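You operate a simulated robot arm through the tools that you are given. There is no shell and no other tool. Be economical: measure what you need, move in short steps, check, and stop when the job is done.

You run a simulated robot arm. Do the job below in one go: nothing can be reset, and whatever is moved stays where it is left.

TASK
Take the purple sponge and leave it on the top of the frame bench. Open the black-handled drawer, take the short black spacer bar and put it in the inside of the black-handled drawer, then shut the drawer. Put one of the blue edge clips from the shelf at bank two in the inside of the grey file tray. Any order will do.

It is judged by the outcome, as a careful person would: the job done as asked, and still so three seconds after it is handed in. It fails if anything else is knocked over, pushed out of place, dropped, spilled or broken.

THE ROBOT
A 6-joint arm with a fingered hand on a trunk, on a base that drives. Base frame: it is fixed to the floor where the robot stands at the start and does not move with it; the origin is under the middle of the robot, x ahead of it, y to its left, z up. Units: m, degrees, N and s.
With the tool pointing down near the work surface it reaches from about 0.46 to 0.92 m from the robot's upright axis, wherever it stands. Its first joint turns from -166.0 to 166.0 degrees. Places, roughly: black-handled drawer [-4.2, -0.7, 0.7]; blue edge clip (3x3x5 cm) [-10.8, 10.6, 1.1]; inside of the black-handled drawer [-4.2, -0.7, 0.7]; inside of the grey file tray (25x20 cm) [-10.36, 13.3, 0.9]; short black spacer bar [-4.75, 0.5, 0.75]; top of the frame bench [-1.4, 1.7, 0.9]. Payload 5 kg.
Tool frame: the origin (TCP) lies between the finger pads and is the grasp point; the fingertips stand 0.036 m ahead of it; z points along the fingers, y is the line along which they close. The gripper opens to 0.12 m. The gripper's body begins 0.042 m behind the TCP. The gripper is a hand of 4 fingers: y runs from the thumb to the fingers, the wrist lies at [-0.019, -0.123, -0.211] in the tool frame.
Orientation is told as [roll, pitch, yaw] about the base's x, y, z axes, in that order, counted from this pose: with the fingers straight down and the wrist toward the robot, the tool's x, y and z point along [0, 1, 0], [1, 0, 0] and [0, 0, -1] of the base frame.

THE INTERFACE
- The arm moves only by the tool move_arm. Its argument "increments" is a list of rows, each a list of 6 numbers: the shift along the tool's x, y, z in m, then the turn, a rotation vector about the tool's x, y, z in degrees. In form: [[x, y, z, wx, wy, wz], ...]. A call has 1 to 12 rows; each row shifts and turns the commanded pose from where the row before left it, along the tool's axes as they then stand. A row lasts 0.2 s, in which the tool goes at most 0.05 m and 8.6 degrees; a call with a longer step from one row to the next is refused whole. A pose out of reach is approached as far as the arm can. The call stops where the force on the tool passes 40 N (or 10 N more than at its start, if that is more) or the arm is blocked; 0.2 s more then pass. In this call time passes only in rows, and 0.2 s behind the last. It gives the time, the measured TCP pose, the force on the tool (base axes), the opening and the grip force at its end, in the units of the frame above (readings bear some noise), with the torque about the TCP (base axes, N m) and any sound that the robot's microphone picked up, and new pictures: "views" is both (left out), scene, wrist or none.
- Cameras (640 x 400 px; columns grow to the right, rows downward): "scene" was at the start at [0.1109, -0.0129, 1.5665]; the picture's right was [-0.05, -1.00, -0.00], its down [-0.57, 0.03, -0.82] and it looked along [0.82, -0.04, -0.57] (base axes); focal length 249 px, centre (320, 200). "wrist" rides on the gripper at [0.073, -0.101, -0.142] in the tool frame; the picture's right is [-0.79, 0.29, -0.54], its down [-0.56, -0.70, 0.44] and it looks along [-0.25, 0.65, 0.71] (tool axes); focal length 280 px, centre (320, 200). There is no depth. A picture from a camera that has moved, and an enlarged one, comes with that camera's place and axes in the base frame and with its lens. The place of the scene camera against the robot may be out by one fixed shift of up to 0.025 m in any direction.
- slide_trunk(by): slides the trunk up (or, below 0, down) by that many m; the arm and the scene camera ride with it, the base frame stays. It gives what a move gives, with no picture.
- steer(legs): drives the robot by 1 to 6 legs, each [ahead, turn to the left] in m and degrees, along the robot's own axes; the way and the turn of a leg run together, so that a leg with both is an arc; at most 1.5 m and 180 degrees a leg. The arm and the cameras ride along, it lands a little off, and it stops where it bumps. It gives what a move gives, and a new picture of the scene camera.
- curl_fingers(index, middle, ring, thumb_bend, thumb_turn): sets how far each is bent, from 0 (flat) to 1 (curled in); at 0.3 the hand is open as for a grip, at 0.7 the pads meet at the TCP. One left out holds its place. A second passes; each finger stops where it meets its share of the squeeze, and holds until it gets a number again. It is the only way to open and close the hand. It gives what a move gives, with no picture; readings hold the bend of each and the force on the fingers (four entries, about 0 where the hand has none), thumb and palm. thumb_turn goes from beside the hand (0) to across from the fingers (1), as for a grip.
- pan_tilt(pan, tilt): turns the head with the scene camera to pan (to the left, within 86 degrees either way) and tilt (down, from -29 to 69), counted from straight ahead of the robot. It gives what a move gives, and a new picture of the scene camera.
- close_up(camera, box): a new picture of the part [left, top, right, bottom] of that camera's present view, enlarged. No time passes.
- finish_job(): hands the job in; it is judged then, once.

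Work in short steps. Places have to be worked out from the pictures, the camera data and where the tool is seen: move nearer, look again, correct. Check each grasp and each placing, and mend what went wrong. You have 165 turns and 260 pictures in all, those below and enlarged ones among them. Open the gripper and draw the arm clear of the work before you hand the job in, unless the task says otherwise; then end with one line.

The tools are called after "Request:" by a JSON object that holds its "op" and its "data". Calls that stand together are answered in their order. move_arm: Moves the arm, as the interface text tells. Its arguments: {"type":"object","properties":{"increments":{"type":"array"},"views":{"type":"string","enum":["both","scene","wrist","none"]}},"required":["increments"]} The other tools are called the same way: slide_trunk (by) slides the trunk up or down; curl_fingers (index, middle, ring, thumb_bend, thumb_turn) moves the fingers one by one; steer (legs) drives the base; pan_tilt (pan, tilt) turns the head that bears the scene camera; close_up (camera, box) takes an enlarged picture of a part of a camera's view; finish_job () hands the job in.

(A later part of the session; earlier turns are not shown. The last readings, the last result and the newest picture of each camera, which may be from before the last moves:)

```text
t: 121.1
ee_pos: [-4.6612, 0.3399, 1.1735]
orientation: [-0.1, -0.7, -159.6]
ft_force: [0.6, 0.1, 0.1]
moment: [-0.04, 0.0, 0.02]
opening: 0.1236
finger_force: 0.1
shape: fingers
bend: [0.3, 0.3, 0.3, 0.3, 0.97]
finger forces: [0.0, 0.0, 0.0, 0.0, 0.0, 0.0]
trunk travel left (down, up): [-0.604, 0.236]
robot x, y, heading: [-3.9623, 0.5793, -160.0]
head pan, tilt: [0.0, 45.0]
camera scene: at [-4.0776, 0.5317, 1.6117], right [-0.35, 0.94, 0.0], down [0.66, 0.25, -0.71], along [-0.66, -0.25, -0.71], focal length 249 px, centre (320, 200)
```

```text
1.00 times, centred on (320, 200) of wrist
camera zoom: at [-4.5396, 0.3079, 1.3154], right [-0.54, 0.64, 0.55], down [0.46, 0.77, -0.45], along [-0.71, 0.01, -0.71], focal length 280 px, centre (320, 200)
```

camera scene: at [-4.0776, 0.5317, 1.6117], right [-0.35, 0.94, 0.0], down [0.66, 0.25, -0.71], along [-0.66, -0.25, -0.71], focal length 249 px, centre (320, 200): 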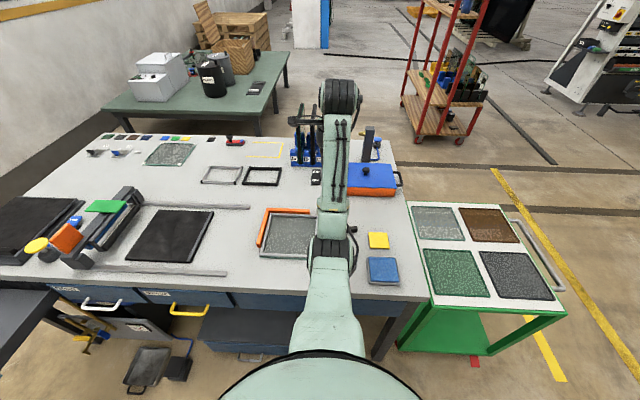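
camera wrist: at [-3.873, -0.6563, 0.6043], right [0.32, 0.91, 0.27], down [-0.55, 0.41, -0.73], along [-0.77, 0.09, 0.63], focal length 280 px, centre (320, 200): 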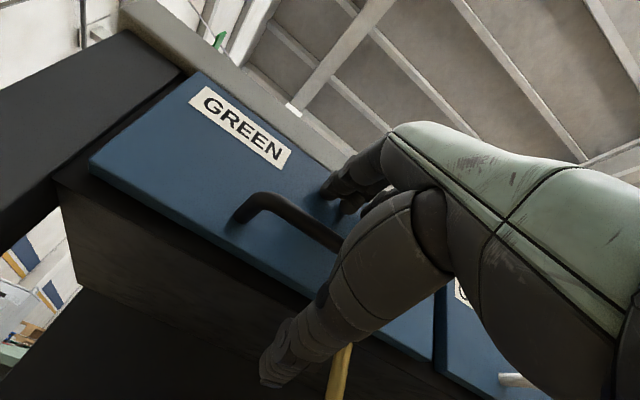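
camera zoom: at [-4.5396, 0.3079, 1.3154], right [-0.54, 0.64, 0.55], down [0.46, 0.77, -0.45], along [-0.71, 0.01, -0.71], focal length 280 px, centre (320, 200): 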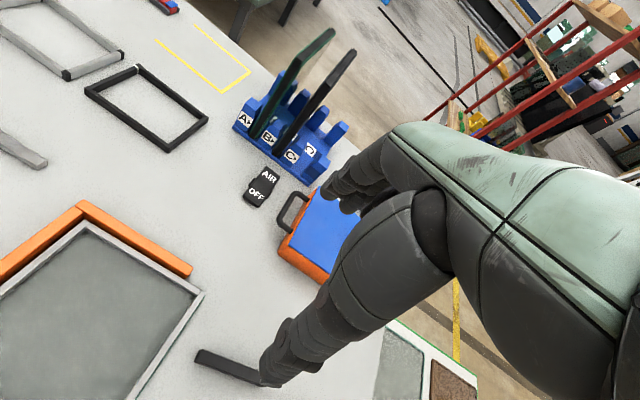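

The bar's left end is at about (-4.624, 0.372), which puts its centre near (-4.647, 0.43), lying across the closing direction. I'll move over it and come down to z≈1.0 for another look.

Request:
{"op": "move_arm", "data": {"increments": [[-0.04, -0.022, 0.02, 0, 0, 0], [-0.04, -0.022, 0.02, 0, 0, 0], [0, 0, 0.045, 0, 0, 0], [0, 0, 0.045, 0, 0, 0], [0, 0, 0.03, 0, 0, 0]]}}

```text
t: 122.3
ee_pos: [-4.6476, 0.4288, 1.0132]
orientation: [-0.2, -0.7, -159.6]
ft_force: [0.1, -0.3, 0.2]
moment: [0.02, -0.01, 0.0]
opening: 0.1234
finger_force: 0.0
shape: fingers
bend: [0.3, 0.3, 0.3, 0.3, 0.98]
finger forces: [0.0, 0.1, 0.1, 0.0, 0.0, 0.0]
trunk travel left (down, up): [-0.604, 0.236]
robot x, y, heading: [-3.9647, 0.5771, -159.6]
head pan, tilt: [0.0, 45.0]
camera scene: at [-4.0775, 0.5313, 1.6118], right [-0.35, 0.94, 0.0], down [0.66, 0.25, -0.71], along [-0.66, -0.25, -0.71], focal length 249 px, centre (320, 200)
camera wrist: at [-4.5273, 0.3965, 1.1538], right [-0.54, 0.64, 0.55], down [0.46, 0.77, -0.45], along [-0.71, 0.01, -0.71], focal length 280 px, centre (320, 200)
```

scene: 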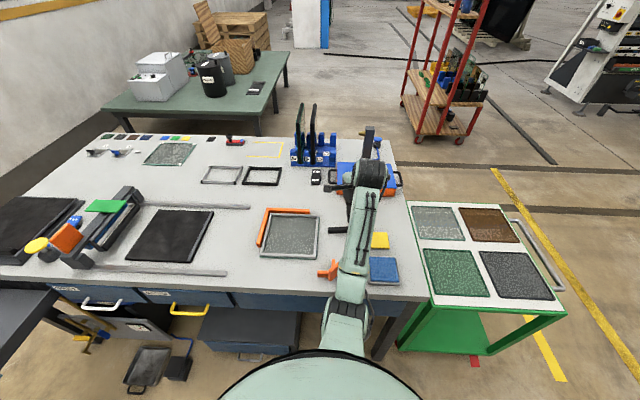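
wrist: 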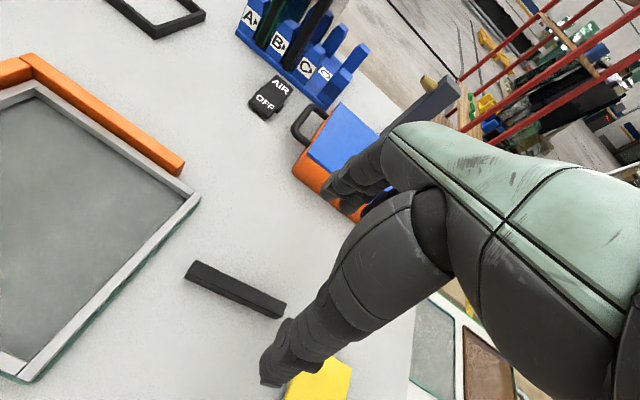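

The bar runs from (-4.623, 0.372) to (-4.670, 0.461): 10 cm long, z≈0.856, yawed about 7° more than the hand. I'll correct yaw and position and descend to just above the bench.

Request:
{"op": "move_arm", "data": {"increments": [[0.012, 0.004, 0.02, 0, 0, -7], [0, 0, 0.04, 0, 0, 0], [0, 0, 0.035, 0, 0, 0], [0, 0, 0.013, 0, 0, 0], [0, 0, 0, 0, 0, 0]], "views": "wrist"}}

```text
t: 123.5
ee_pos: [-4.6497, 0.4173, 0.9035]
orientation: [-0.2, -0.8, -152.7]
ft_force: [0.2, -0.1, -0.2]
moment: [-0.01, -0.01, -0.02]
opening: 0.1236
finger_force: 0.1
shape: fingers
bend: [0.3, 0.3, 0.3, 0.3, 0.98]
finger forces: [0.0, 0.0, 0.0, 0.1, 0.1, 0.0]
trunk travel left (down, up): [-0.604, 0.236]
robot x, y, heading: [-3.9672, 0.5814, -159.7]
head pan, tilt: [0.0, 45.0]
camera wrist: at [-4.5258, 0.3999, 1.0463], right [-0.61, 0.57, 0.55], down [0.36, 0.82, -0.45], along [-0.7, -0.08, -0.71], focal length 280 px, centre (320, 200)
```

wrist: 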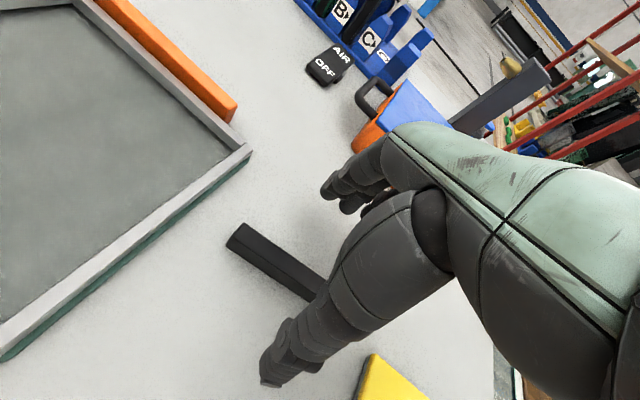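

Aligned. I'll go down 15 mm more and close.

Request:
{"op": "move_arm", "data": {"increments": [[0, 0, 0.008, 0, 0, 0], [0, 0, 0.007, 0, 0, 0], [0, 0, 0, 0, 0, 0]], "views": "none"}}

Request:
{"op": "curl_fingers", "data": {"index": 0.7, "middle": 0.7, "ring": 0.7, "thumb_bend": 0.7}}

Request:
{"op": "close_up", "data": {"camera": "wrist", "box": [160, 140, 480, 400]}}

```text
t: 124.3
ee_pos: [-4.6501, 0.4165, 0.8899]
orientation: [-0.2, -0.7, -152.6]
ft_force: [-0.7, 0.7, -0.2]
moment: [0.0, -0.03, 0.0]
opening: 0.1233
finger_force: 0.0
shape: fingers
bend: [0.3, 0.3, 0.3, 0.3, 0.98]
finger forces: [0.0, 0.1, 0.0, 0.1, 0.0, 0.1]
trunk travel left (down, up): [-0.604, 0.236]
robot x, y, heading: [-3.9656, 0.5788, -159.7]
head pan, tilt: [0.0, 45.0]
```

```text
t: 125.3
ee_pos: [-4.6507, 0.4171, 0.8897]
orientation: [-0.2, -0.7, -152.5]
ft_force: [-0.3, 0.7, -0.4]
moment: [0.0, 0.0, -0.02]
opening: 0.0164
finger_force: 4.3
shape: fingers
bend: [0.67, 0.69, 0.7, 0.66, 0.97]
finger forces: [3.1, 1.3, 0.0, 0.0, 4.7, 0.1]
trunk travel left (down, up): [-0.604, 0.236]
robot x, y, heading: [-3.9627, 0.5787, -159.8]
head pan, tilt: [0.0, 45.0]
```

```text
1.54 times, centred on (320, 270) of wrist
camera zoom: at [-4.5268, 0.3995, 1.0316], right [-0.61, 0.57, 0.55], down [0.36, 0.82, -0.45], along [-0.7, -0.08, -0.71], focal length 431 px, centre (320, 92)
```

zoom: 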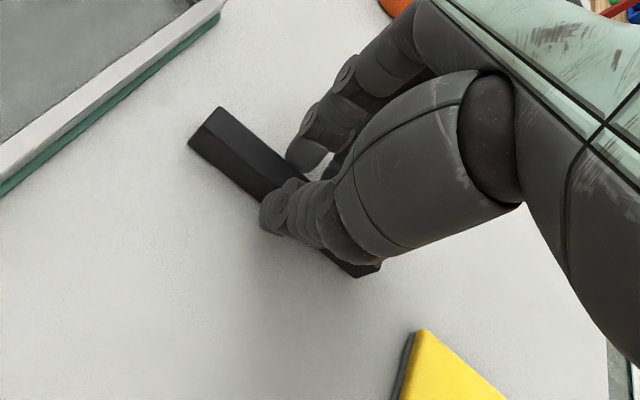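

The bar is between the fingers at 16 mm, but only lightly. I'll squeeze more and lift.

Request:
{"op": "curl_fingers", "data": {"index": 0.82, "middle": 0.82, "ring": 0.82, "thumb_bend": 0.8}}

Request:
{"op": "move_arm", "data": {"increments": [[0, 0, -0.02, 0, 0, 0], [0, 0, -0.04, 0, 0, 0], [0, 0, -0.04, 0, 0, 0], [0, 0, -0.04, 0, 0, 0]], "views": "wrist"}}

```text
t: 126.3
ee_pos: [-4.6512, 0.4183, 0.8891]
orientation: [-0.3, -0.7, -152.6]
ft_force: [0.5, -0.3, 0.3]
moment: [0.01, 0.01, 0.0]
opening: 0.0139
finger_force: 11.6
shape: fingers
bend: [0.71, 0.82, 0.82, 0.73, 0.97]
finger forces: [11.3, 0.0, 0.0, 0.0, 13.0, 0.1]
trunk travel left (down, up): [-0.604, 0.236]
robot x, y, heading: [-3.9695, 0.5777, -159.9]
head pan, tilt: [0.0, 45.0]
```

```text
t: 127.3
ee_pos: [-4.649, 0.4191, 1.0301]
orientation: [-0.3, -0.7, -152.6]
ft_force: [-0.6, 0.0, 1.0]
moment: [0.0, -0.02, 0.0]
opening: 0.0
finger_force: 0.0
shape: fingers
bend: [0.72, 0.82, 0.82, 0.77, 0.97]
finger forces: [0.1, 0.0, 0.1, 0.1, 0.1, 0.1]
trunk travel left (down, up): [-0.604, 0.236]
robot x, y, heading: [-3.9665, 0.5793, -159.5]
head pan, tilt: [0.0, 45.0]
camera wrist: at [-4.5243, 0.4012, 1.172], right [-0.61, 0.57, 0.55], down [0.36, 0.82, -0.45], along [-0.7, -0.08, -0.71], focal length 280 px, centre (320, 200)
```

wrist: 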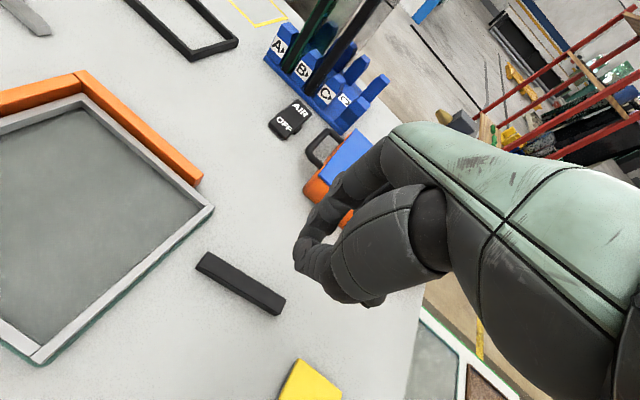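

The bar slipped out, as my grip was too high on it. It now lies centred near (-4.658, 0.405). I'll reopen, recentre, and go lower until light contact.

Request:
{"op": "curl_fingers", "data": {"index": 0.45, "middle": 0.45, "ring": 0.45, "thumb_bend": 0.45}}

Request:
{"op": "move_arm", "data": {"increments": [[0.009, 0.013, 0.02, 0, 0, 0], [0, 0, 0.04, 0, 0, 0], [0, 0, 0.04, 0, 0, 0], [0, 0, 0.035, 0, 0, 0], [0, 0, 0, 0, 0, 0]], "views": "wrist"}}

Request:
{"op": "move_arm", "data": {"increments": [[0, 0, 0.006, 0, 0, 0], [0, 0, 0.005, 0, 0, 0], [0, 0, 0, 0, 0, 0]], "views": "none"}}

```text
t: 128.3
ee_pos: [-4.6485, 0.4184, 1.0295]
orientation: [-0.2, -0.7, -152.6]
ft_force: [0.3, -0.1, -0.3]
moment: [-0.02, 0.0, -0.01]
opening: 0.0789
finger_force: 0.1
shape: fingers
bend: [0.45, 0.45, 0.45, 0.45, 0.97]
finger forces: [0.1, 0.0, 0.0, 0.0, 0.1, 0.0]
trunk travel left (down, up): [-0.604, 0.236]
robot x, y, heading: [-3.9674, 0.5796, -159.9]
head pan, tilt: [0.0, 45.0]
```

```text
t: 129.5
ee_pos: [-4.657, 0.403, 0.8945]
orientation: [-0.1, -0.7, -152.5]
ft_force: [0.1, 0.5, 0.8]
moment: [0.01, -0.02, 0.02]
opening: 0.079
finger_force: 0.0
shape: fingers
bend: [0.45, 0.45, 0.45, 0.45, 0.97]
finger forces: [0.1, 0.0, 0.0, 0.0, 0.0, 0.1]
trunk travel left (down, up): [-0.604, 0.236]
robot x, y, heading: [-3.9659, 0.578, -159.7]
head pan, tilt: [0.0, 45.0]
camera wrist: at [-4.5322, 0.3863, 1.0364], right [-0.61, 0.57, 0.55], down [0.36, 0.82, -0.45], along [-0.7, -0.08, -0.71], focal length 280 px, centre (320, 200)
```

wrist: 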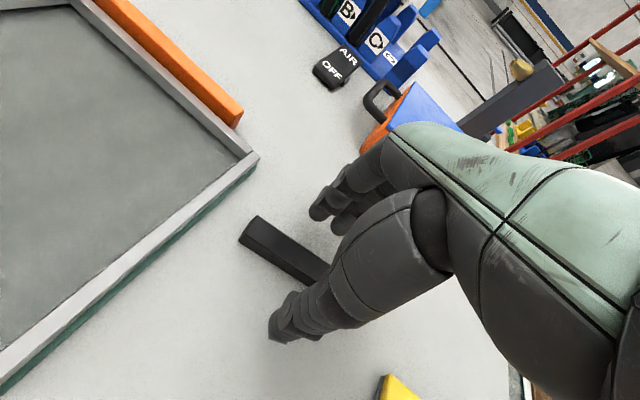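

```text
t: 130.3
ee_pos: [-4.6583, 0.4033, 0.8847]
orientation: [-0.2, -0.6, -152.6]
ft_force: [0.0, 0.4, -0.1]
moment: [0.0, 0.01, -0.02]
opening: 0.0789
finger_force: 0.0
shape: fingers
bend: [0.45, 0.45, 0.45, 0.45, 0.97]
finger forces: [0.0, 0.1, 0.1, 0.1, 0.0, 0.0]
trunk travel left (down, up): [-0.604, 0.236]
robot x, y, heading: [-3.9663, 0.5796, -159.9]
head pan, tilt: [0.0, 45.0]
```

No contact yet at 0.885. I'll continue in 4 mm steps until I feel the bench.

Request:
{"op": "move_arm", "data": {"increments": [[0, 0, 0.004, 0, 0, 0], [0, 0, 0.004, 0, 0, 0], [0, 0, 0, 0, 0, 0]], "views": "none"}}

Request:
{"op": "move_arm", "data": {"increments": [[0, 0, 0.004, 0, 0, 0], [0, 0, 0, 0, 0, 0]], "views": "wrist"}}

```text
t: 131.1
ee_pos: [-4.6585, 0.4033, 0.8805]
orientation: [-0.2, -1.0, -152.6]
ft_force: [0.0, -0.6, 13.6]
moment: [-0.17, 0.63, 0.01]
opening: 0.079
finger_force: 7.2
shape: fingers
bend: [0.45, 0.44, 0.45, 0.45, 0.97]
finger forces: [0.0, 13.2, 0.0, 0.0, 0.4, 0.1]
trunk travel left (down, up): [-0.604, 0.236]
robot x, y, heading: [-3.968, 0.5803, -159.8]
head pan, tilt: [0.0, 45.0]
```

```text
t: 131.7
ee_pos: [-4.6582, 0.4021, 0.8792]
orientation: [-0.2, -1.4, -152.6]
ft_force: [-5.1, -2.6, 39.5]
moment: [0.31, -0.76, -0.05]
opening: 0.0789
finger_force: 19.8
shape: fingers
bend: [0.45, 0.44, 0.45, 0.45, 0.98]
finger forces: [0.0, 11.3, 0.0, 0.0, 28.4, 0.0]
trunk travel left (down, up): [-0.604, 0.236]
robot x, y, heading: [-3.9656, 0.5806, -159.8]
head pan, tilt: [0.0, 45.0]
camera wrist: at [-4.5323, 0.3859, 1.0196], right [-0.61, 0.57, 0.55], down [0.35, 0.82, -0.46], along [-0.71, -0.08, -0.7], focal length 280 px, centre (320, 200)
```

wrist: 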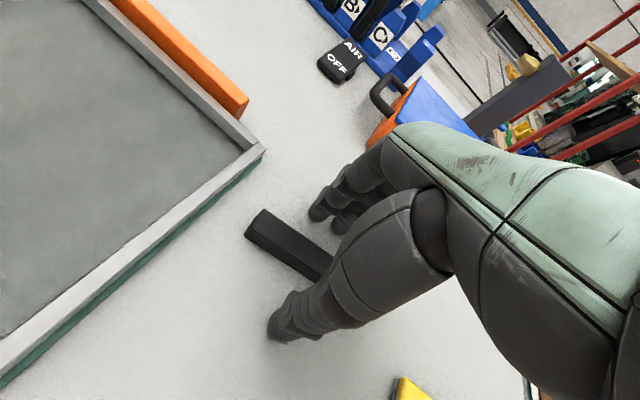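

The bench contact is at TCP z=0.880. I'll back off 2 mm and close in a graded way.

Request:
{"op": "move_arm", "data": {"increments": [[0, 0, -0.005, 0, 0, 0], [0, 0, 0, 0, 0, 0]], "views": "none"}}

Request:
{"op": "curl_fingers", "data": {"index": 0.7, "middle": 0.71, "ring": 0.72, "thumb_bend": 0.68}}

Request:
{"op": "close_up", "data": {"camera": "wrist", "box": [200, 160, 440, 360]}}

```text
t: 132.3
ee_pos: [-4.6564, 0.4029, 0.8791]
orientation: [-0.3, -0.8, -152.6]
ft_force: [-1.6, -1.5, 22.7]
moment: [-0.29, 0.9, 0.03]
opening: 0.0779
finger_force: 10.9
shape: fingers
bend: [0.45, 0.42, 0.45, 0.46, 0.98]
finger forces: [0.0, 19.6, 0.0, 0.0, 3.3, 0.0]
trunk travel left (down, up): [-0.604, 0.236]
robot x, y, heading: [-3.9656, 0.5818, -159.5]
head pan, tilt: [0.0, 45.0]
```

```text
t: 133.3
ee_pos: [-4.6574, 0.4037, 0.8792]
orientation: [-0.3, -0.8, -152.6]
ft_force: [-1.5, 0.6, 23.2]
moment: [-0.03, -0.57, 0.05]
opening: 0.0197
finger_force: 19.5
shape: fingers
bend: [0.66, 0.68, 0.72, 0.67, 0.96]
finger forces: [4.9, 3.2, 1.0, 0.0, 30.0, 0.1]
trunk travel left (down, up): [-0.604, 0.236]
robot x, y, heading: [-3.9665, 0.5789, -159.6]
head pan, tilt: [0.0, 45.0]
```

```text
2.00 times, centred on (320, 260) of wrist
camera zoom: at [-4.5326, 0.3865, 1.0206], right [-0.61, 0.57, 0.55], down [0.36, 0.82, -0.45], along [-0.71, -0.08, -0.7], focal length 561 px, centre (320, 80)
```

zoom: 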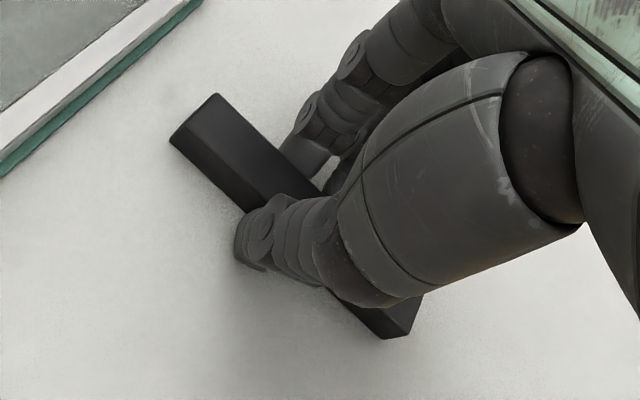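

All three fingers touch the bar now. I'll ease up 2 mm and squeeze a bit more.

Request:
{"op": "move_arm", "data": {"increments": [[0, 0, -0.003, 0, 0, 0], [0, 0, 0, 0, 0, 0]], "views": "none"}}

Request:
{"op": "curl_fingers", "data": {"index": 0.76, "middle": 0.78, "ring": 0.81, "thumb_bend": 0.7}}

Request:
{"op": "move_arm", "data": {"increments": [[0, 0, -0.01, 0, 0, 0], [0, 0, -0.02, 0, 0, 0], [0, 0, 0, 0, 0, 0]], "views": "wrist"}}

```text
t: 133.9
ee_pos: [-4.6584, 0.4034, 0.8797]
orientation: [-0.2, -0.3, -152.6]
ft_force: [-1.9, -0.9, 7.1]
moment: [-0.04, -0.12, 0.02]
opening: 0.0199
finger_force: 10.1
shape: fingers
bend: [0.66, 0.68, 0.72, 0.66, 0.96]
finger forces: [4.4, 2.7, 0.6, 0.0, 13.0, 0.0]
trunk travel left (down, up): [-0.604, 0.236]
robot x, y, heading: [-3.969, 0.58, -159.5]
head pan, tilt: [0.0, 45.0]
```

```text
t: 134.9
ee_pos: [-4.6585, 0.4015, 0.8806]
orientation: [-0.3, -0.6, -152.5]
ft_force: [-0.4, -0.7, 2.6]
moment: [0.0, -0.07, -0.03]
opening: 0.0211
finger_force: 17.5
shape: fingers
bend: [0.75, 0.77, 0.81, 0.61, 0.95]
finger forces: [8.9, 6.8, 0.0, 0.0, 19.8, 0.0]
trunk travel left (down, up): [-0.604, 0.236]
robot x, y, heading: [-3.966, 0.5796, -159.4]
head pan, tilt: [0.0, 45.0]
```

```text
t: 135.7
ee_pos: [-4.6571, 0.4044, 0.9096]
orientation: [-0.2, -0.8, -152.5]
ft_force: [0.0, -0.3, 0.7]
moment: [0.0, -0.02, 0.01]
opening: 0.0214
finger_force: 15.4
shape: fingers
bend: [0.75, 0.77, 0.81, 0.61, 0.95]
finger forces: [8.4, 6.5, 0.1, 0.0, 16.4, 0.0]
trunk travel left (down, up): [-0.604, 0.236]
robot x, y, heading: [-3.9637, 0.5808, -159.9]
head pan, tilt: [0.0, 45.0]
camera wrist: at [-4.5331, 0.3867, 1.052], right [-0.61, 0.57, 0.55], down [0.36, 0.82, -0.45], along [-0.7, -0.08, -0.71], focal length 280 px, centre (320, 200)
```

wrist: 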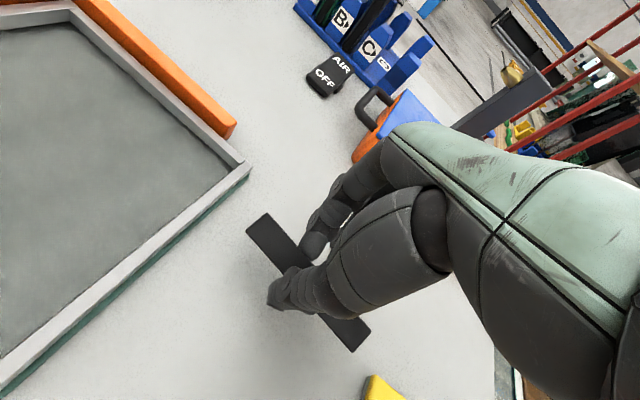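

The bar is lifted and held (index, middle and thumb). I'll raise it gently further and then raise the trunk.

Request:
{"op": "move_arm", "data": {"increments": [[0, 0, -0.03, 0, 0, 0], [0, 0, -0.03, 0, 0, 0], [0, 0, -0.03, 0, 0, 0], [0, 0, -0.03, 0, 0, 0], [0, 0, 0, 0, 0, 0]], "views": "wrist"}}

Request:
{"op": "slide_trunk", "data": {"by": 0.15}}

```text
t: 136.9
ee_pos: [-4.6562, 0.4038, 1.0306]
orientation: [-0.2, -0.7, -152.5]
ft_force: [-0.8, 0.4, 1.1]
moment: [0.0, -0.01, 0.02]
opening: 0.021
finger_force: 15.5
shape: fingers
bend: [0.75, 0.77, 0.81, 0.61, 0.95]
finger forces: [8.5, 6.5, 0.0, 0.0, 16.3, 0.1]
trunk travel left (down, up): [-0.604, 0.236]
robot x, y, heading: [-3.9674, 0.582, -159.6]
head pan, tilt: [0.0, 45.0]
camera wrist: at [-4.5319, 0.3861, 1.172], right [-0.61, 0.57, 0.55], down [0.36, 0.82, -0.45], along [-0.7, -0.08, -0.71], focal length 280 px, centre (320, 200)
```

wrist: 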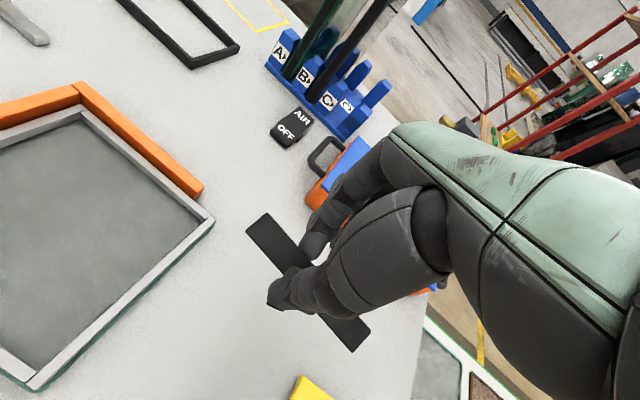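

```text
t: 138.6
ee_pos: [-4.657, 0.4039, 1.18]
orientation: [-0.2, -0.7, -152.6]
ft_force: [0.3, -1.4, 0.4]
moment: [-0.03, 0.0, 0.03]
opening: 0.0213
finger_force: 15.8
shape: fingers
bend: [0.75, 0.77, 0.81, 0.61, 0.95]
finger forces: [8.5, 6.5, 0.0, 0.0, 16.3, 0.0]
trunk travel left (down, up): [-0.754, 0.086]
robot x, y, heading: [-3.966, 0.578, -159.6]
head pan, tilt: [0.0, 45.0]
```

Now to the open drawer. Its face is near (-3.84, -0.56), so the interior target is about (-3.92, -0.585). I'll turn, reverse to about (-3.23, -0.37) and face heading 197°.

Request:
{"op": "steer", "data": {"legs": [[0, -72.7], [-1.2, 0], [0, 69.6]]}}

Request:
{"op": "close_up", "data": {"camera": "wrist", "box": [0, 0, 640, 400]}}

```text
t: 150.8
ee_pos: [-3.9238, -0.5013, 1.1794]
orientation: [-0.1, -0.7, -155.0]
ft_force: [0.1, -0.3, -0.2]
moment: [0.0, 0.02, 0.0]
opening: 0.0207
finger_force: 14.4
shape: fingers
bend: [0.75, 0.77, 0.81, 0.61, 0.95]
finger forces: [8.3, 5.5, 0.0, 0.0, 14.9, 0.0]
trunk travel left (down, up): [-0.754, 0.086]
robot x, y, heading: [-3.2259, -0.361, -162.1]
head pan, tilt: [0.0, 45.0]
camera scene: at [-3.3402, -0.3983, 1.7617], right [-0.31, 0.95, 0.0], down [0.67, 0.22, -0.71], along [-0.67, -0.22, -0.71], focal length 249 px, centre (320, 200)
```

scene: 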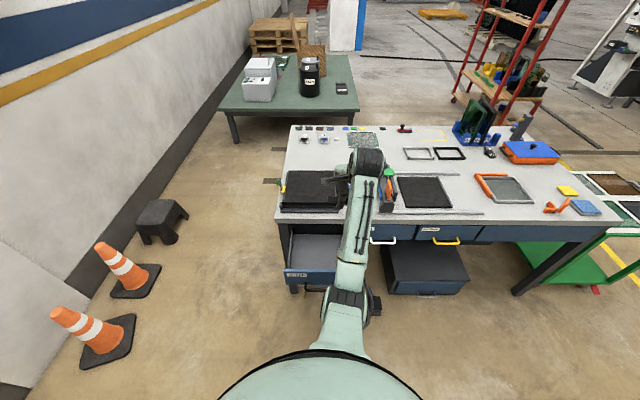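

```text
1.00 times, centred on (320, 200) of wrist
camera zoom: at [-3.8007, -0.524, 1.3218], right [-0.59, 0.6, 0.55], down [0.39, 0.8, -0.45], along [-0.71, -0.05, -0.71], focal length 280 px, centre (320, 200)
```

zoom: 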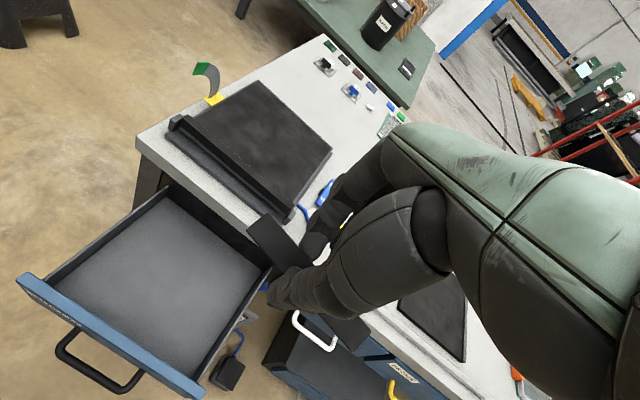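

The drawer is empty and my estimate holds: face centre (-3.832, -0.558). I'll square the yaw, shift over the interior and lower partway.

Request:
{"op": "move_arm", "data": {"increments": [[0, 0, 0, 0, 0, 7], [0.041, 0.014, 0, 0, 0, 0], [0.041, 0.014, 0, 0, 0, 0], [0, 0, 0, 0, 0, 0]], "views": "none"}}

Request:
{"op": "slide_trunk", "data": {"by": -0.25}}

Request:
{"op": "close_up", "data": {"camera": "wrist", "box": [0, 0, 640, 400]}}

Request:
{"op": "close_up", "data": {"camera": "scene", "box": [200, 120, 440, 320]}}

```text
t: 151.8
ee_pos: [-3.926, -0.5875, 1.1803]
orientation: [-0.1, -0.7, -162.1]
ft_force: [-0.6, -0.2, -0.6]
moment: [-0.05, -0.05, 0.02]
opening: 0.0206
finger_force: 15.1
shape: fingers
bend: [0.75, 0.77, 0.81, 0.61, 0.95]
finger forces: [8.3, 5.4, 0.0, 0.0, 14.9, 0.0]
trunk travel left (down, up): [-0.754, 0.086]
robot x, y, heading: [-3.2313, -0.3579, -162.1]
head pan, tilt: [0.0, 45.0]
```

```text
t: 154.4
ee_pos: [-3.9254, -0.5892, 0.9304]
orientation: [-0.1, -0.7, -162.0]
ft_force: [-0.4, 0.0, 0.5]
moment: [-0.03, -0.03, 0.0]
opening: 0.0204
finger_force: 14.3
shape: fingers
bend: [0.75, 0.77, 0.81, 0.61, 0.95]
finger forces: [8.2, 5.5, 0.0, 0.0, 14.9, 0.0]
trunk travel left (down, up): [-0.504, 0.336]
robot x, y, heading: [-3.2266, -0.3555, -162.0]
head pan, tilt: [0.0, 45.0]
```

```text
1.00 times, centred on (320, 200) of wrist
camera zoom: at [-3.8061, -0.6255, 1.0718], right [-0.51, 0.66, 0.55], down [0.49, 0.75, -0.45], along [-0.71, 0.04, -0.71], focal length 280 px, centre (320, 200)
```

zoom: 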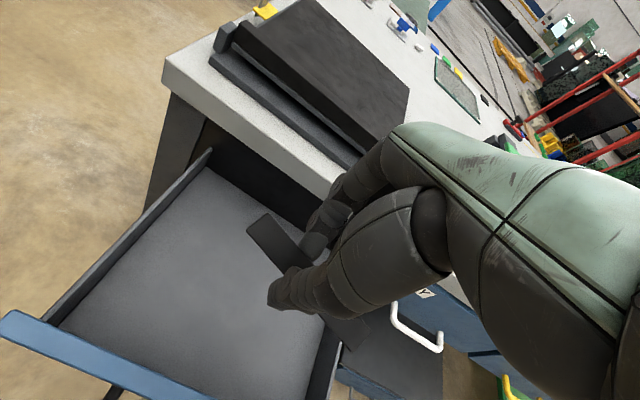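

```text
2.00 times, centred on (320, 220) of scene
camera zoom: at [-3.3401, -0.3984, 1.5117], right [-0.31, 0.95, 0.0], down [0.67, 0.22, -0.71], along [-0.67, -0.22, -0.71], focal length 499 px, centre (320, 160)
```

zoom: 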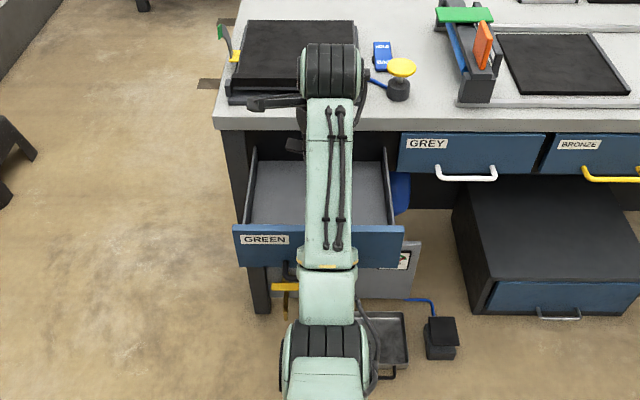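

The bar is over the interior and the bench edge is about 0.14 m beyond the TCP. I'll lower gently with the arm.

Request:
{"op": "move_arm", "data": {"increments": [[0, 0, 0.04, 0, 0, 0], [0, 0, 0.04, 0, 0, 0], [0, 0, 0.03, 0, 0, 0], [0, 0, 0.03, 0, 0, 0], [0, 0, 0, 0, 0, 0]]}}

```text
t: 155.6
ee_pos: [-3.9263, -0.588, 0.7899]
orientation: [-0.1, -0.8, -162.0]
ft_force: [0.2, -1.0, -0.2]
moment: [0.02, 0.01, 0.01]
opening: 0.0205
finger_force: 14.1
shape: fingers
bend: [0.75, 0.77, 0.81, 0.61, 0.95]
finger forces: [8.6, 5.5, 0.1, 0.0, 14.8, 0.1]
trunk travel left (down, up): [-0.504, 0.336]
robot x, y, heading: [-3.229, -0.3534, -162.2]
head pan, tilt: [0.0, 45.0]
camera scene: at [-3.3399, -0.3984, 1.5117], right [-0.31, 0.95, 0.0], down [0.67, 0.22, -0.71], along [-0.67, -0.22, -0.71], focal length 249 px, centre (320, 200)
camera wrist: at [-3.8076, -0.6267, 0.9317], right [-0.51, 0.66, 0.55], down [0.49, 0.75, -0.45], along [-0.71, 0.04, -0.71], focal length 280 px, centre (320, 200)
```

scene: 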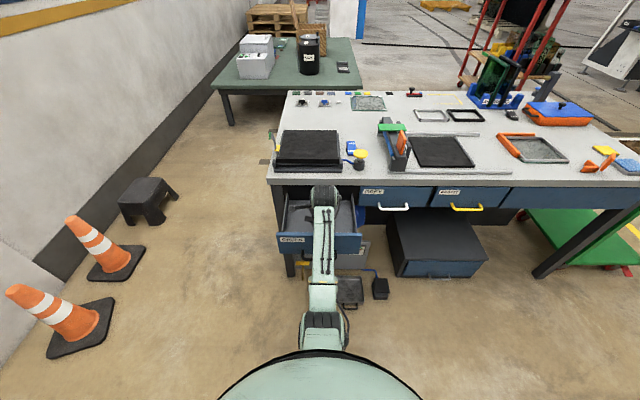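
wrist: 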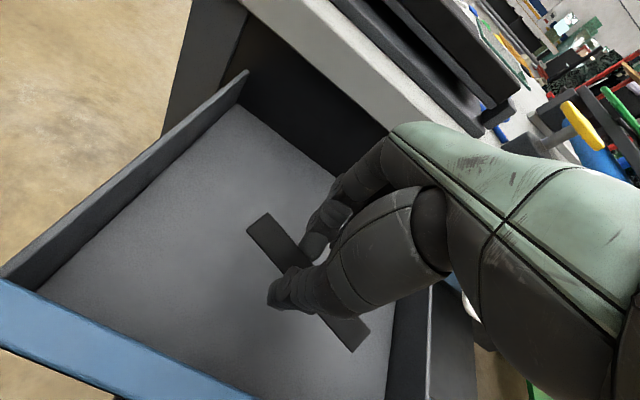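

It's inside the drawer walls. I'll lower in small steps to contact.

Request:
{"op": "move_arm", "data": {"increments": [[0, 0, 0.012, 0, 0, 0], [0, 0, 0.012, 0, 0, 0], [0, 0, 0, 0, 0, 0]], "views": "none"}}

Request:
{"op": "move_arm", "data": {"increments": [[0, 0, 0.008, 0, 0, 0], [0, 0, 0.008, 0, 0, 0], [0, 0, 0, 0, 0, 0]], "views": "wrist"}}

```text
t: 156.4
ee_pos: [-3.9293, -0.5881, 0.7666]
orientation: [-0.2, -0.7, -162.1]
ft_force: [0.1, -0.1, -0.9]
moment: [0.02, -0.01, 0.0]
opening: 0.0205
finger_force: 14.7
shape: fingers
bend: [0.75, 0.77, 0.81, 0.61, 0.95]
finger forces: [8.7, 5.4, 0.0, 0.0, 14.7, 0.1]
trunk travel left (down, up): [-0.504, 0.336]
robot x, y, heading: [-3.2275, -0.3562, -162.2]
head pan, tilt: [0.0, 45.0]
```

```text
t: 157.2
ee_pos: [-3.9282, -0.588, 0.7498]
orientation: [-0.1, -0.6, -162.1]
ft_force: [-0.4, -0.3, 0.2]
moment: [-0.02, -0.01, 0.02]
opening: 0.0204
finger_force: 14.4
shape: fingers
bend: [0.75, 0.77, 0.81, 0.61, 0.95]
finger forces: [8.8, 5.4, 0.0, 0.0, 14.8, 0.0]
trunk travel left (down, up): [-0.504, 0.336]
robot x, y, heading: [-3.226, -0.3561, -162.1]
head pan, tilt: [0.0, 45.0]
camera wrist: at [-3.8082, -0.6258, 0.8922], right [-0.51, 0.66, 0.55], down [0.49, 0.75, -0.45], along [-0.71, 0.04, -0.71], focal length 280 px, centre (320, 200)
```

wrist: 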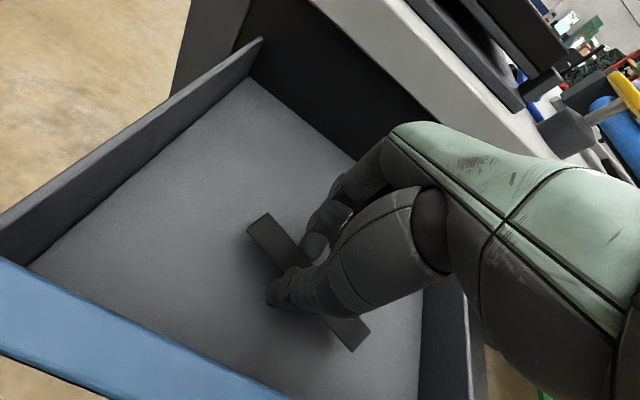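

Request:
{"op": "move_arm", "data": {"increments": [[0, 0, 0.006, 0, 0, 0], [0, 0, 0.006, 0, 0, 0], [0, 0, 0, 0, 0, 0]], "views": "none"}}

```text
t: 158.0
ee_pos: [-3.9275, -0.5881, 0.7406]
orientation: [-0.1, -0.9, -162.1]
ft_force: [-0.1, -0.8, 8.8]
moment: [0.05, -0.27, -0.03]
opening: 0.0206
finger_force: 20.0
shape: fingers
bend: [0.75, 0.77, 0.81, 0.61, 0.95]
finger forces: [9.3, 6.0, 0.0, 0.1, 24.5, 0.1]
trunk travel left (down, up): [-0.504, 0.336]
robot x, y, heading: [-3.2299, -0.3548, -162.1]
head pan, tilt: [0.0, 45.0]
```

Contact with the drawer floor at z=0.741. I'll ease off 3 mm, open moderately and lift out.

Request:
{"op": "move_arm", "data": {"increments": [[0, 0, -0.003, 0, 0, 0]], "views": "none"}}

Request:
{"op": "curl_fingers", "data": {"index": 0.5, "middle": 0.5, "ring": 0.5, "thumb_bend": 0.45}}

Request:
{"op": "move_arm", "data": {"increments": [[0, 0, -0.03, 0, 0, 0], [0, 0, -0.04, 0, 0, 0], [0, 0, -0.05, 0, 0, 0], [0, 0, -0.05, 0, 0, 0], [0, 0, 0, 0, 0, 0]]}}

```text
t: 158.4
ee_pos: [-3.9271, -0.5887, 0.7401]
orientation: [-0.1, -0.6, -162.0]
ft_force: [0.7, -0.1, 0.3]
moment: [0.01, -0.02, -0.03]
opening: 0.0208
finger_force: 15.2
shape: fingers
bend: [0.75, 0.77, 0.81, 0.61, 0.95]
finger forces: [9.1, 5.5, 0.0, 0.1, 15.5, 0.0]
trunk travel left (down, up): [-0.504, 0.336]
robot x, y, heading: [-3.2266, -0.3595, -162.2]
head pan, tilt: [0.0, 45.0]
```

```text
t: 159.4
ee_pos: [-3.9281, -0.5883, 0.7415]
orientation: [-0.1, -0.7, -162.1]
ft_force: [1.5, -0.4, 2.0]
moment: [-0.03, 0.01, -0.01]
opening: 0.0711
finger_force: 0.3
shape: fingers
bend: [0.5, 0.5, 0.5, 0.45, 0.97]
finger forces: [0.0, 0.8, 0.0, 0.1, 0.0, 0.0]
trunk travel left (down, up): [-0.504, 0.336]
robot x, y, heading: [-3.2301, -0.3564, -162.1]
head pan, tilt: [0.0, 45.0]
```

```text
t: 160.6
ee_pos: [-3.9262, -0.5873, 0.9113]
orientation: [-0.2, -0.8, -162.0]
ft_force: [-0.5, 0.3, 0.0]
moment: [0.02, 0.02, 0.0]
opening: 0.0714
finger_force: 0.0
shape: fingers
bend: [0.5, 0.5, 0.5, 0.45, 0.97]
finger forces: [0.0, 0.0, 0.0, 0.0, 0.0, 0.1]
trunk travel left (down, up): [-0.504, 0.336]
robot x, y, heading: [-3.2289, -0.3531, -162.2]
head pan, tilt: [0.0, 45.0]
camera scene: at [-3.3402, -0.3986, 1.5117], right [-0.31, 0.95, 0.0], down [0.67, 0.22, -0.71], along [-0.67, -0.22, -0.71], focal length 249 px, centre (320, 200)
camera wrist: at [-3.8056, -0.6249, 1.053], right [-0.51, 0.66, 0.55], down [0.49, 0.75, -0.45], along [-0.71, 0.04, -0.71], focal length 280 px, centre (320, 200)
```

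scene: 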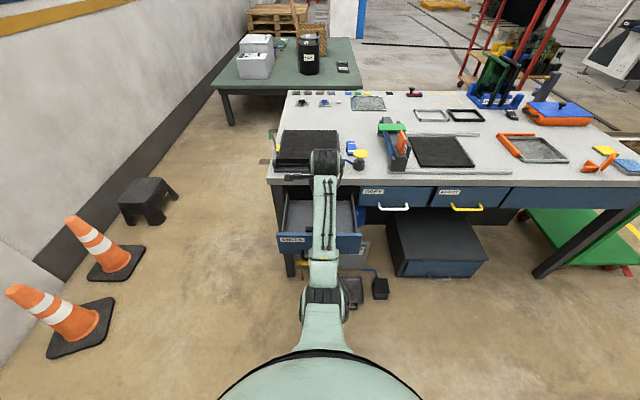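
wrist: 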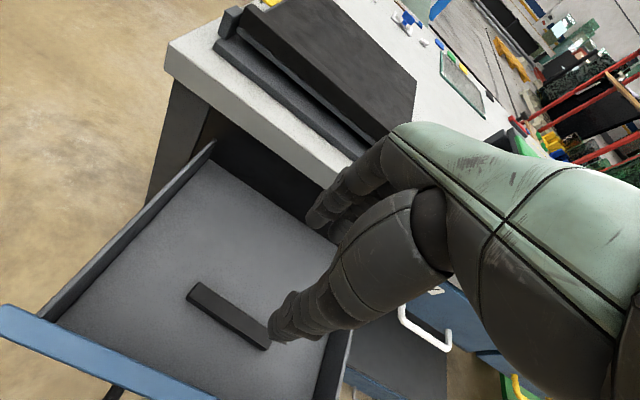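

The bar lies flat in the drawer. I'll back off, tip the hand so the fingertips lead, and push the drawer face shut by driving forward.

Request:
{"op": "steer", "data": {"legs": [[-0.4, 0]]}}

Request:
{"op": "move_arm", "data": {"increments": [[0, 0, 0, -8.5, 0, 0], [0, 0, 0, -8.5, 0, 0], [0, 0, 0, -8.5, 0, 0], [0, 0, 0, -8.5, 0, 0], [0, 0, 0, -8.5, 0, 0], [0, 0, 0, -8.5, 0, 0], [0, 0, 0, -8.5, 0, 0], [0, 0, 0, 0, 0, 0]], "views": "none"}}

Request:
{"op": "slide_trunk", "data": {"by": -0.18}}

Request:
{"op": "pan_tilt", "data": {"pan": 0, "tilt": 35}}

```text
t: 163.1
ee_pos: [-3.5407, -0.4628, 0.9113]
orientation: [0.0, -0.8, -162.1]
ft_force: [-0.7, 0.2, 0.3]
moment: [-0.01, 0.01, -0.01]
opening: 0.0713
finger_force: 0.1
shape: fingers
bend: [0.5, 0.5, 0.5, 0.45, 0.97]
finger forces: [0.0, 0.1, 0.1, 0.0, 0.0, 0.0]
trunk travel left (down, up): [-0.504, 0.336]
robot x, y, heading: [-2.8442, -0.2312, -162.1]
head pan, tilt: [0.0, 45.0]
camera scene: at [-2.9549, -0.2742, 1.5118], right [-0.31, 0.95, 0.0], down [0.67, 0.22, -0.71], along [-0.67, -0.22, -0.71], focal length 249 px, centre (320, 200)
```

scene: 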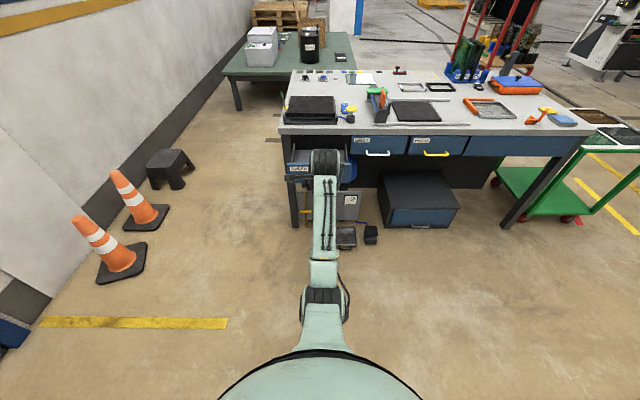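

```text
t: 164.9
ee_pos: [-3.5408, -0.4627, 0.9121]
orientation: [-0.2, -60.4, -161.9]
ft_force: [0.0, 0.4, -0.1]
moment: [0.02, -0.03, -0.03]
opening: 0.0716
finger_force: 0.1
shape: fingers
bend: [0.5, 0.5, 0.5, 0.45, 0.97]
finger forces: [0.1, 0.0, 0.0, 0.1, 0.1, 0.0]
trunk travel left (down, up): [-0.504, 0.336]
robot x, y, heading: [-2.8398, -0.23, -162.2]
head pan, tilt: [0.0, 45.0]
```

```text
t: 166.9
ee_pos: [-3.5408, -0.463, 0.7306]
orientation: [-0.2, -60.2, -162.0]
ft_force: [0.0, -0.4, 0.6]
moment: [0.01, 0.0, 0.03]
opening: 0.0713
finger_force: 0.2
shape: fingers
bend: [0.5, 0.5, 0.5, 0.45, 0.97]
finger forces: [0.1, 0.1, 0.1, 0.1, 0.0, 0.0]
trunk travel left (down, up): [-0.324, 0.516]
robot x, y, heading: [-2.8428, -0.2343, -162.1]
head pan, tilt: [0.0, 45.0]
```

```text
t: 167.6
ee_pos: [-3.5399, -0.4632, 0.7311]
orientation: [-0.1, -60.3, -161.8]
ft_force: [0.3, 0.1, -0.5]
moment: [0.01, 0.0, 0.01]
opening: 0.0713
finger_force: 0.0
shape: fingers
bend: [0.5, 0.5, 0.5, 0.45, 0.97]
finger forces: [0.0, 0.1, 0.0, 0.0, 0.0, 0.1]
trunk travel left (down, up): [-0.324, 0.516]
robot x, y, heading: [-2.8428, -0.2317, -162.1]
head pan, tilt: [0.0, 35.0]
camera scene: at [-2.962, -0.2765, 1.3465], right [-0.31, 0.95, 0.0], down [0.55, 0.18, -0.82], along [-0.78, -0.25, -0.57], focal length 249 px, centre (320, 200)
```

scene: 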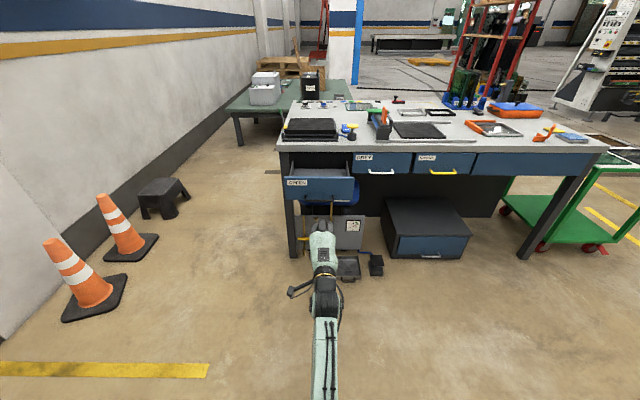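

The hand is centred on the face, about 0.25 m off. I'll drive forward to push it most of the way, then check.

Request:
{"op": "steer", "data": {"legs": [[0.44, 0]]}}

Request:
{"op": "close_up", "data": {"camera": "scene", "box": [220, 100, 460, 280]}}

```text
t: 170.3
ee_pos: [-3.9576, -0.5841, 0.7298]
orientation: [-0.3, -60.3, -162.7]
ft_force: [-0.3, 1.0, 0.5]
moment: [0.0, 0.01, -0.01]
opening: 0.0712
finger_force: 0.1
shape: fingers
bend: [0.5, 0.5, 0.5, 0.45, 0.97]
finger forces: [0.0, 0.0, 0.0, 0.0, 0.0, 0.1]
trunk travel left (down, up): [-0.324, 0.516]
robot x, y, heading: [-3.257, -0.3612, -162.8]
head pan, tilt: [0.0, 35.0]
camera scene: at [-3.3778, -0.4062, 1.3465], right [-0.29, 0.96, 0.0], down [0.55, 0.17, -0.82], along [-0.78, -0.24, -0.57], focal length 249 px, centre (320, 200)
```

scene: 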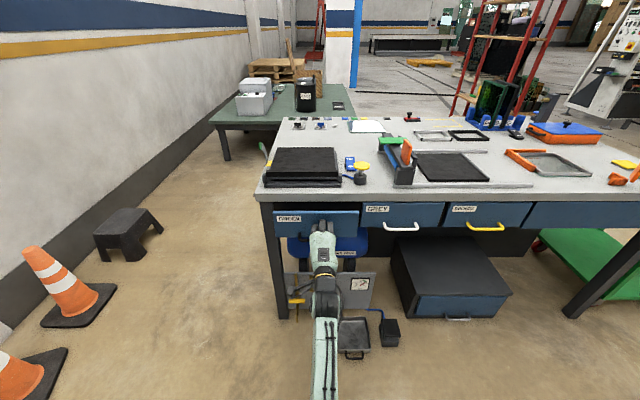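

```text
2.22 times, centred on (340, 190) of scene
camera zoom: at [-3.3778, -0.4062, 1.3465], right [-0.29, 0.96, 0.0], down [0.55, 0.17, -0.82], along [-0.78, -0.24, -0.57], focal length 554 px, centre (276, 222)
```

zoom: 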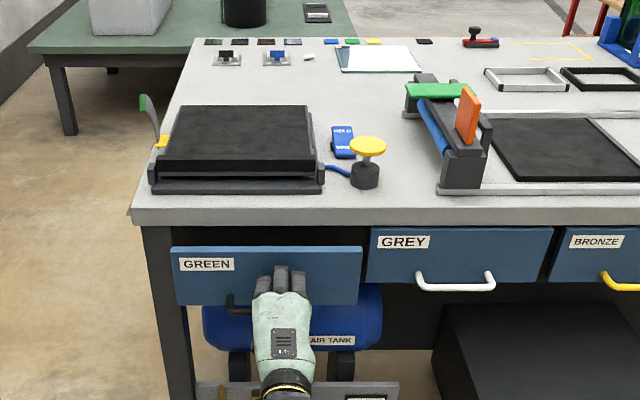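

The drawer is nearly shut, with about 7–8 cm left. I'll drive 5 cm more and then finish with force-limited arm steps.

Request:
{"op": "steer", "data": {"legs": [[0.05, 0]]}}

Request:
{"op": "move_arm", "data": {"increments": [[0, 0.005, 0.0087, 0, 0, 0], [0, 0.005, 0.0087, 0, 0, 0], [0, 0.005, 0.0087, 0, 0, 0], [0, 0, 0, 0, 0, 0]]}}

Request:
{"op": "close_up", "data": {"camera": "scene", "box": [240, 140, 440, 280]}}

```text
t: 171.2
ee_pos: [-4.0066, -0.6005, 0.7303]
orientation: [-0.2, -60.2, -162.5]
ft_force: [-1.1, -0.4, -0.3]
moment: [0.01, 0.02, 0.0]
opening: 0.0715
finger_force: 0.0
shape: fingers
bend: [0.5, 0.5, 0.5, 0.45, 0.97]
finger forces: [0.0, 0.0, 0.0, 0.1, 0.0, 0.0]
trunk travel left (down, up): [-0.324, 0.516]
robot x, y, heading: [-3.3029, -0.378, -162.5]
head pan, tilt: [0.0, 35.0]
camera scene: at [-3.4267, -0.4213, 1.3464], right [-0.3, 0.96, 0.0], down [0.55, 0.17, -0.82], along [-0.78, -0.24, -0.57], focal length 249 px, centre (320, 200)
```

scene: 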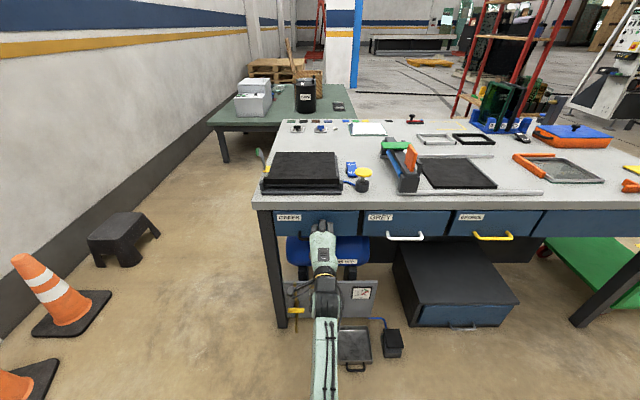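

```text
t: 171.8
ee_pos: [-4.0207, -0.6046, 0.7387]
orientation: [0.2, -61.3, -162.9]
ft_force: [30.7, 9.6, 7.2]
moment: [-0.32, 0.65, 0.13]
opening: 0.0606
finger_force: 16.3
shape: fingers
bend: [0.57, 0.53, 0.51, 0.45, 0.97]
finger forces: [24.9, 5.0, 3.0, 0.0, 0.1, 0.0]
trunk travel left (down, up): [-0.324, 0.516]
robot x, y, heading: [-3.3036, -0.3766, -162.9]
head pan, tilt: [0.0, 35.0]
stopped in row 3: the force on the tool passed its limit (the readings are from after the stop); the commanded pose is now the measured one
camera scene: at [-3.4194, -0.419, 1.3471], right [-0.3, 0.96, 0.0], down [0.54, 0.17, -0.82], along [-0.78, -0.24, -0.57], focal length 249 px, centre (320, 200)
camera wrist: at [-3.8335, -0.6231, 0.7195], right [0.09, 0.85, 0.51], down [-0.21, 0.52, -0.83], along [-0.97, -0.04, 0.23], focal length 280 px, centre (320, 200)
```

scene: 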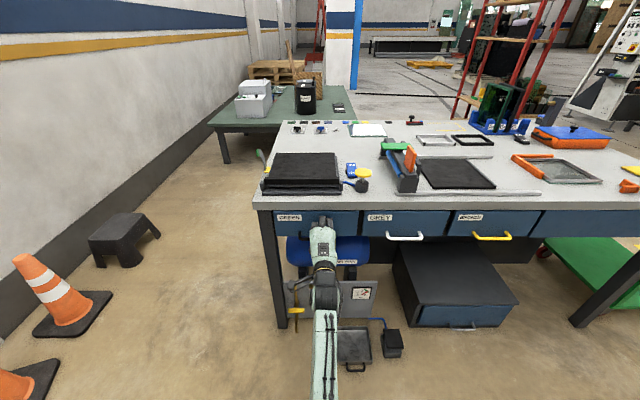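
wrist: 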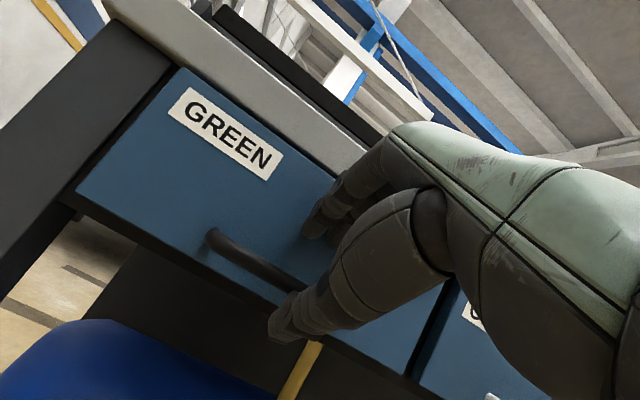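

```text
2.86 times, centred on (340, 210) of scene
camera zoom: at [-3.4194, -0.419, 1.3471], right [-0.3, 0.96, 0.0], down [0.54, 0.17, -0.82], along [-0.78, -0.24, -0.57], focal length 712 px, centre (263, 171)
```

zoom: 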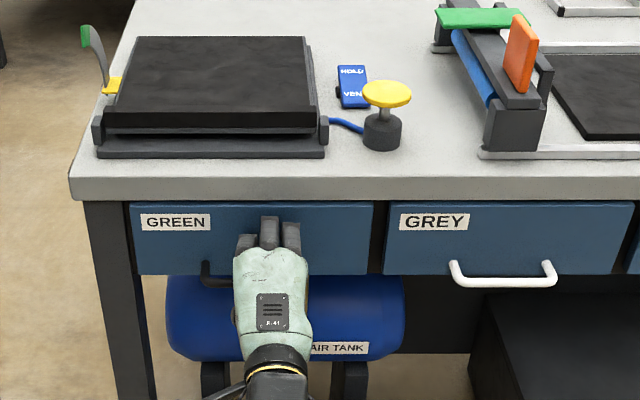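

The drawer stopped firmly and looks flush with its neighbour. I'll straighten the fingers so they can't hook the bar, and back away.

Request:
{"op": "curl_fingers", "data": {"index": 0.3, "middle": 0.3, "ring": 0.3, "thumb_bend": 0.3}}

Request:
{"op": "steer", "data": {"legs": [[-0.4, 0]]}}

Request:
{"op": "close_up", "data": {"camera": "scene", "box": [260, 120, 420, 220]}}

```text
t: 172.1
ee_pos: [-4.0164, -0.606, 0.7335]
orientation: [0.2, -60.6, -162.8]
ft_force: [46.7, 12.9, -5.6]
moment: [-0.39, 0.51, -0.24]
opening: 0.0883
finger_force: 24.3
shape: fingers
bend: [0.52, 0.43, 0.4, 0.3, 0.97]
finger forces: [25.8, 11.2, 12.0, 0.1, 0.0, 0.1]
trunk travel left (down, up): [-0.324, 0.516]
robot x, y, heading: [-3.3041, -0.3756, -163.2]
head pan, tilt: [0.0, 35.0]
stopped: the force on the tool passed its limit (the readings are from after the stop); the commanded pose is now the measured one
```

```text
t: 174.6
ee_pos: [-3.6448, -0.4937, 0.7341]
orientation: [0.2, -60.7, -162.5]
ft_force: [-0.5, -0.7, -0.5]
moment: [0.02, 0.01, -0.02]
opening: 0.1231
finger_force: 0.1
shape: fingers
bend: [0.3, 0.3, 0.3, 0.3, 0.97]
finger forces: [0.0, 0.0, 0.1, 0.1, 0.0, 0.0]
trunk travel left (down, up): [-0.324, 0.516]
robot x, y, heading: [-2.9294, -0.2597, -162.5]
head pan, tilt: [0.0, 35.0]
camera scene: at [-3.0483, -0.3039, 1.3466], right [-0.3, 0.95, 0.0], down [0.55, 0.17, -0.82], along [-0.78, -0.25, -0.57], focal length 249 px, centre (320, 200)
```

scene: 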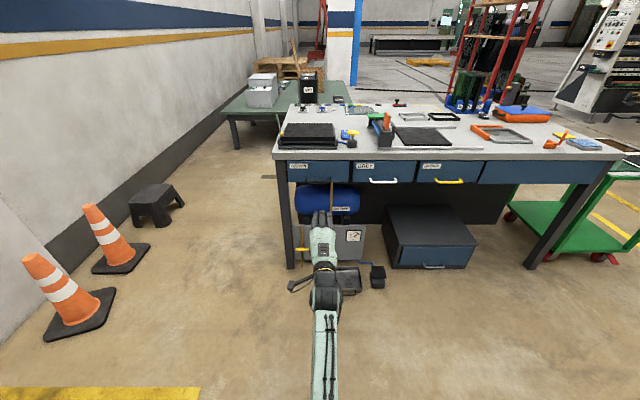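

```text
4.00 times, centred on (340, 170) of scene
camera zoom: at [-3.0483, -0.3039, 1.3466], right [-0.3, 0.95, 0.0], down [0.55, 0.17, -0.82], along [-0.78, -0.25, -0.57], focal length 997 px, centre (240, 320)
```

zoom: 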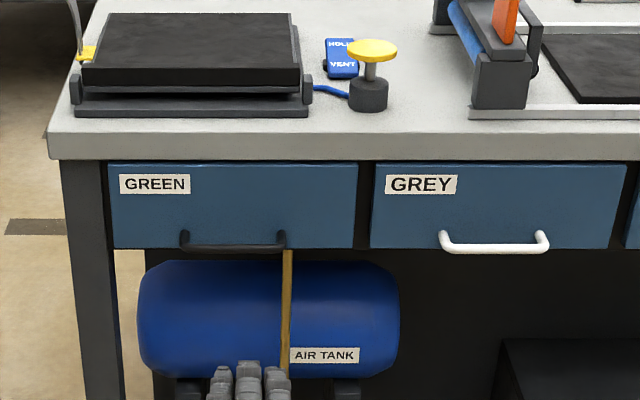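

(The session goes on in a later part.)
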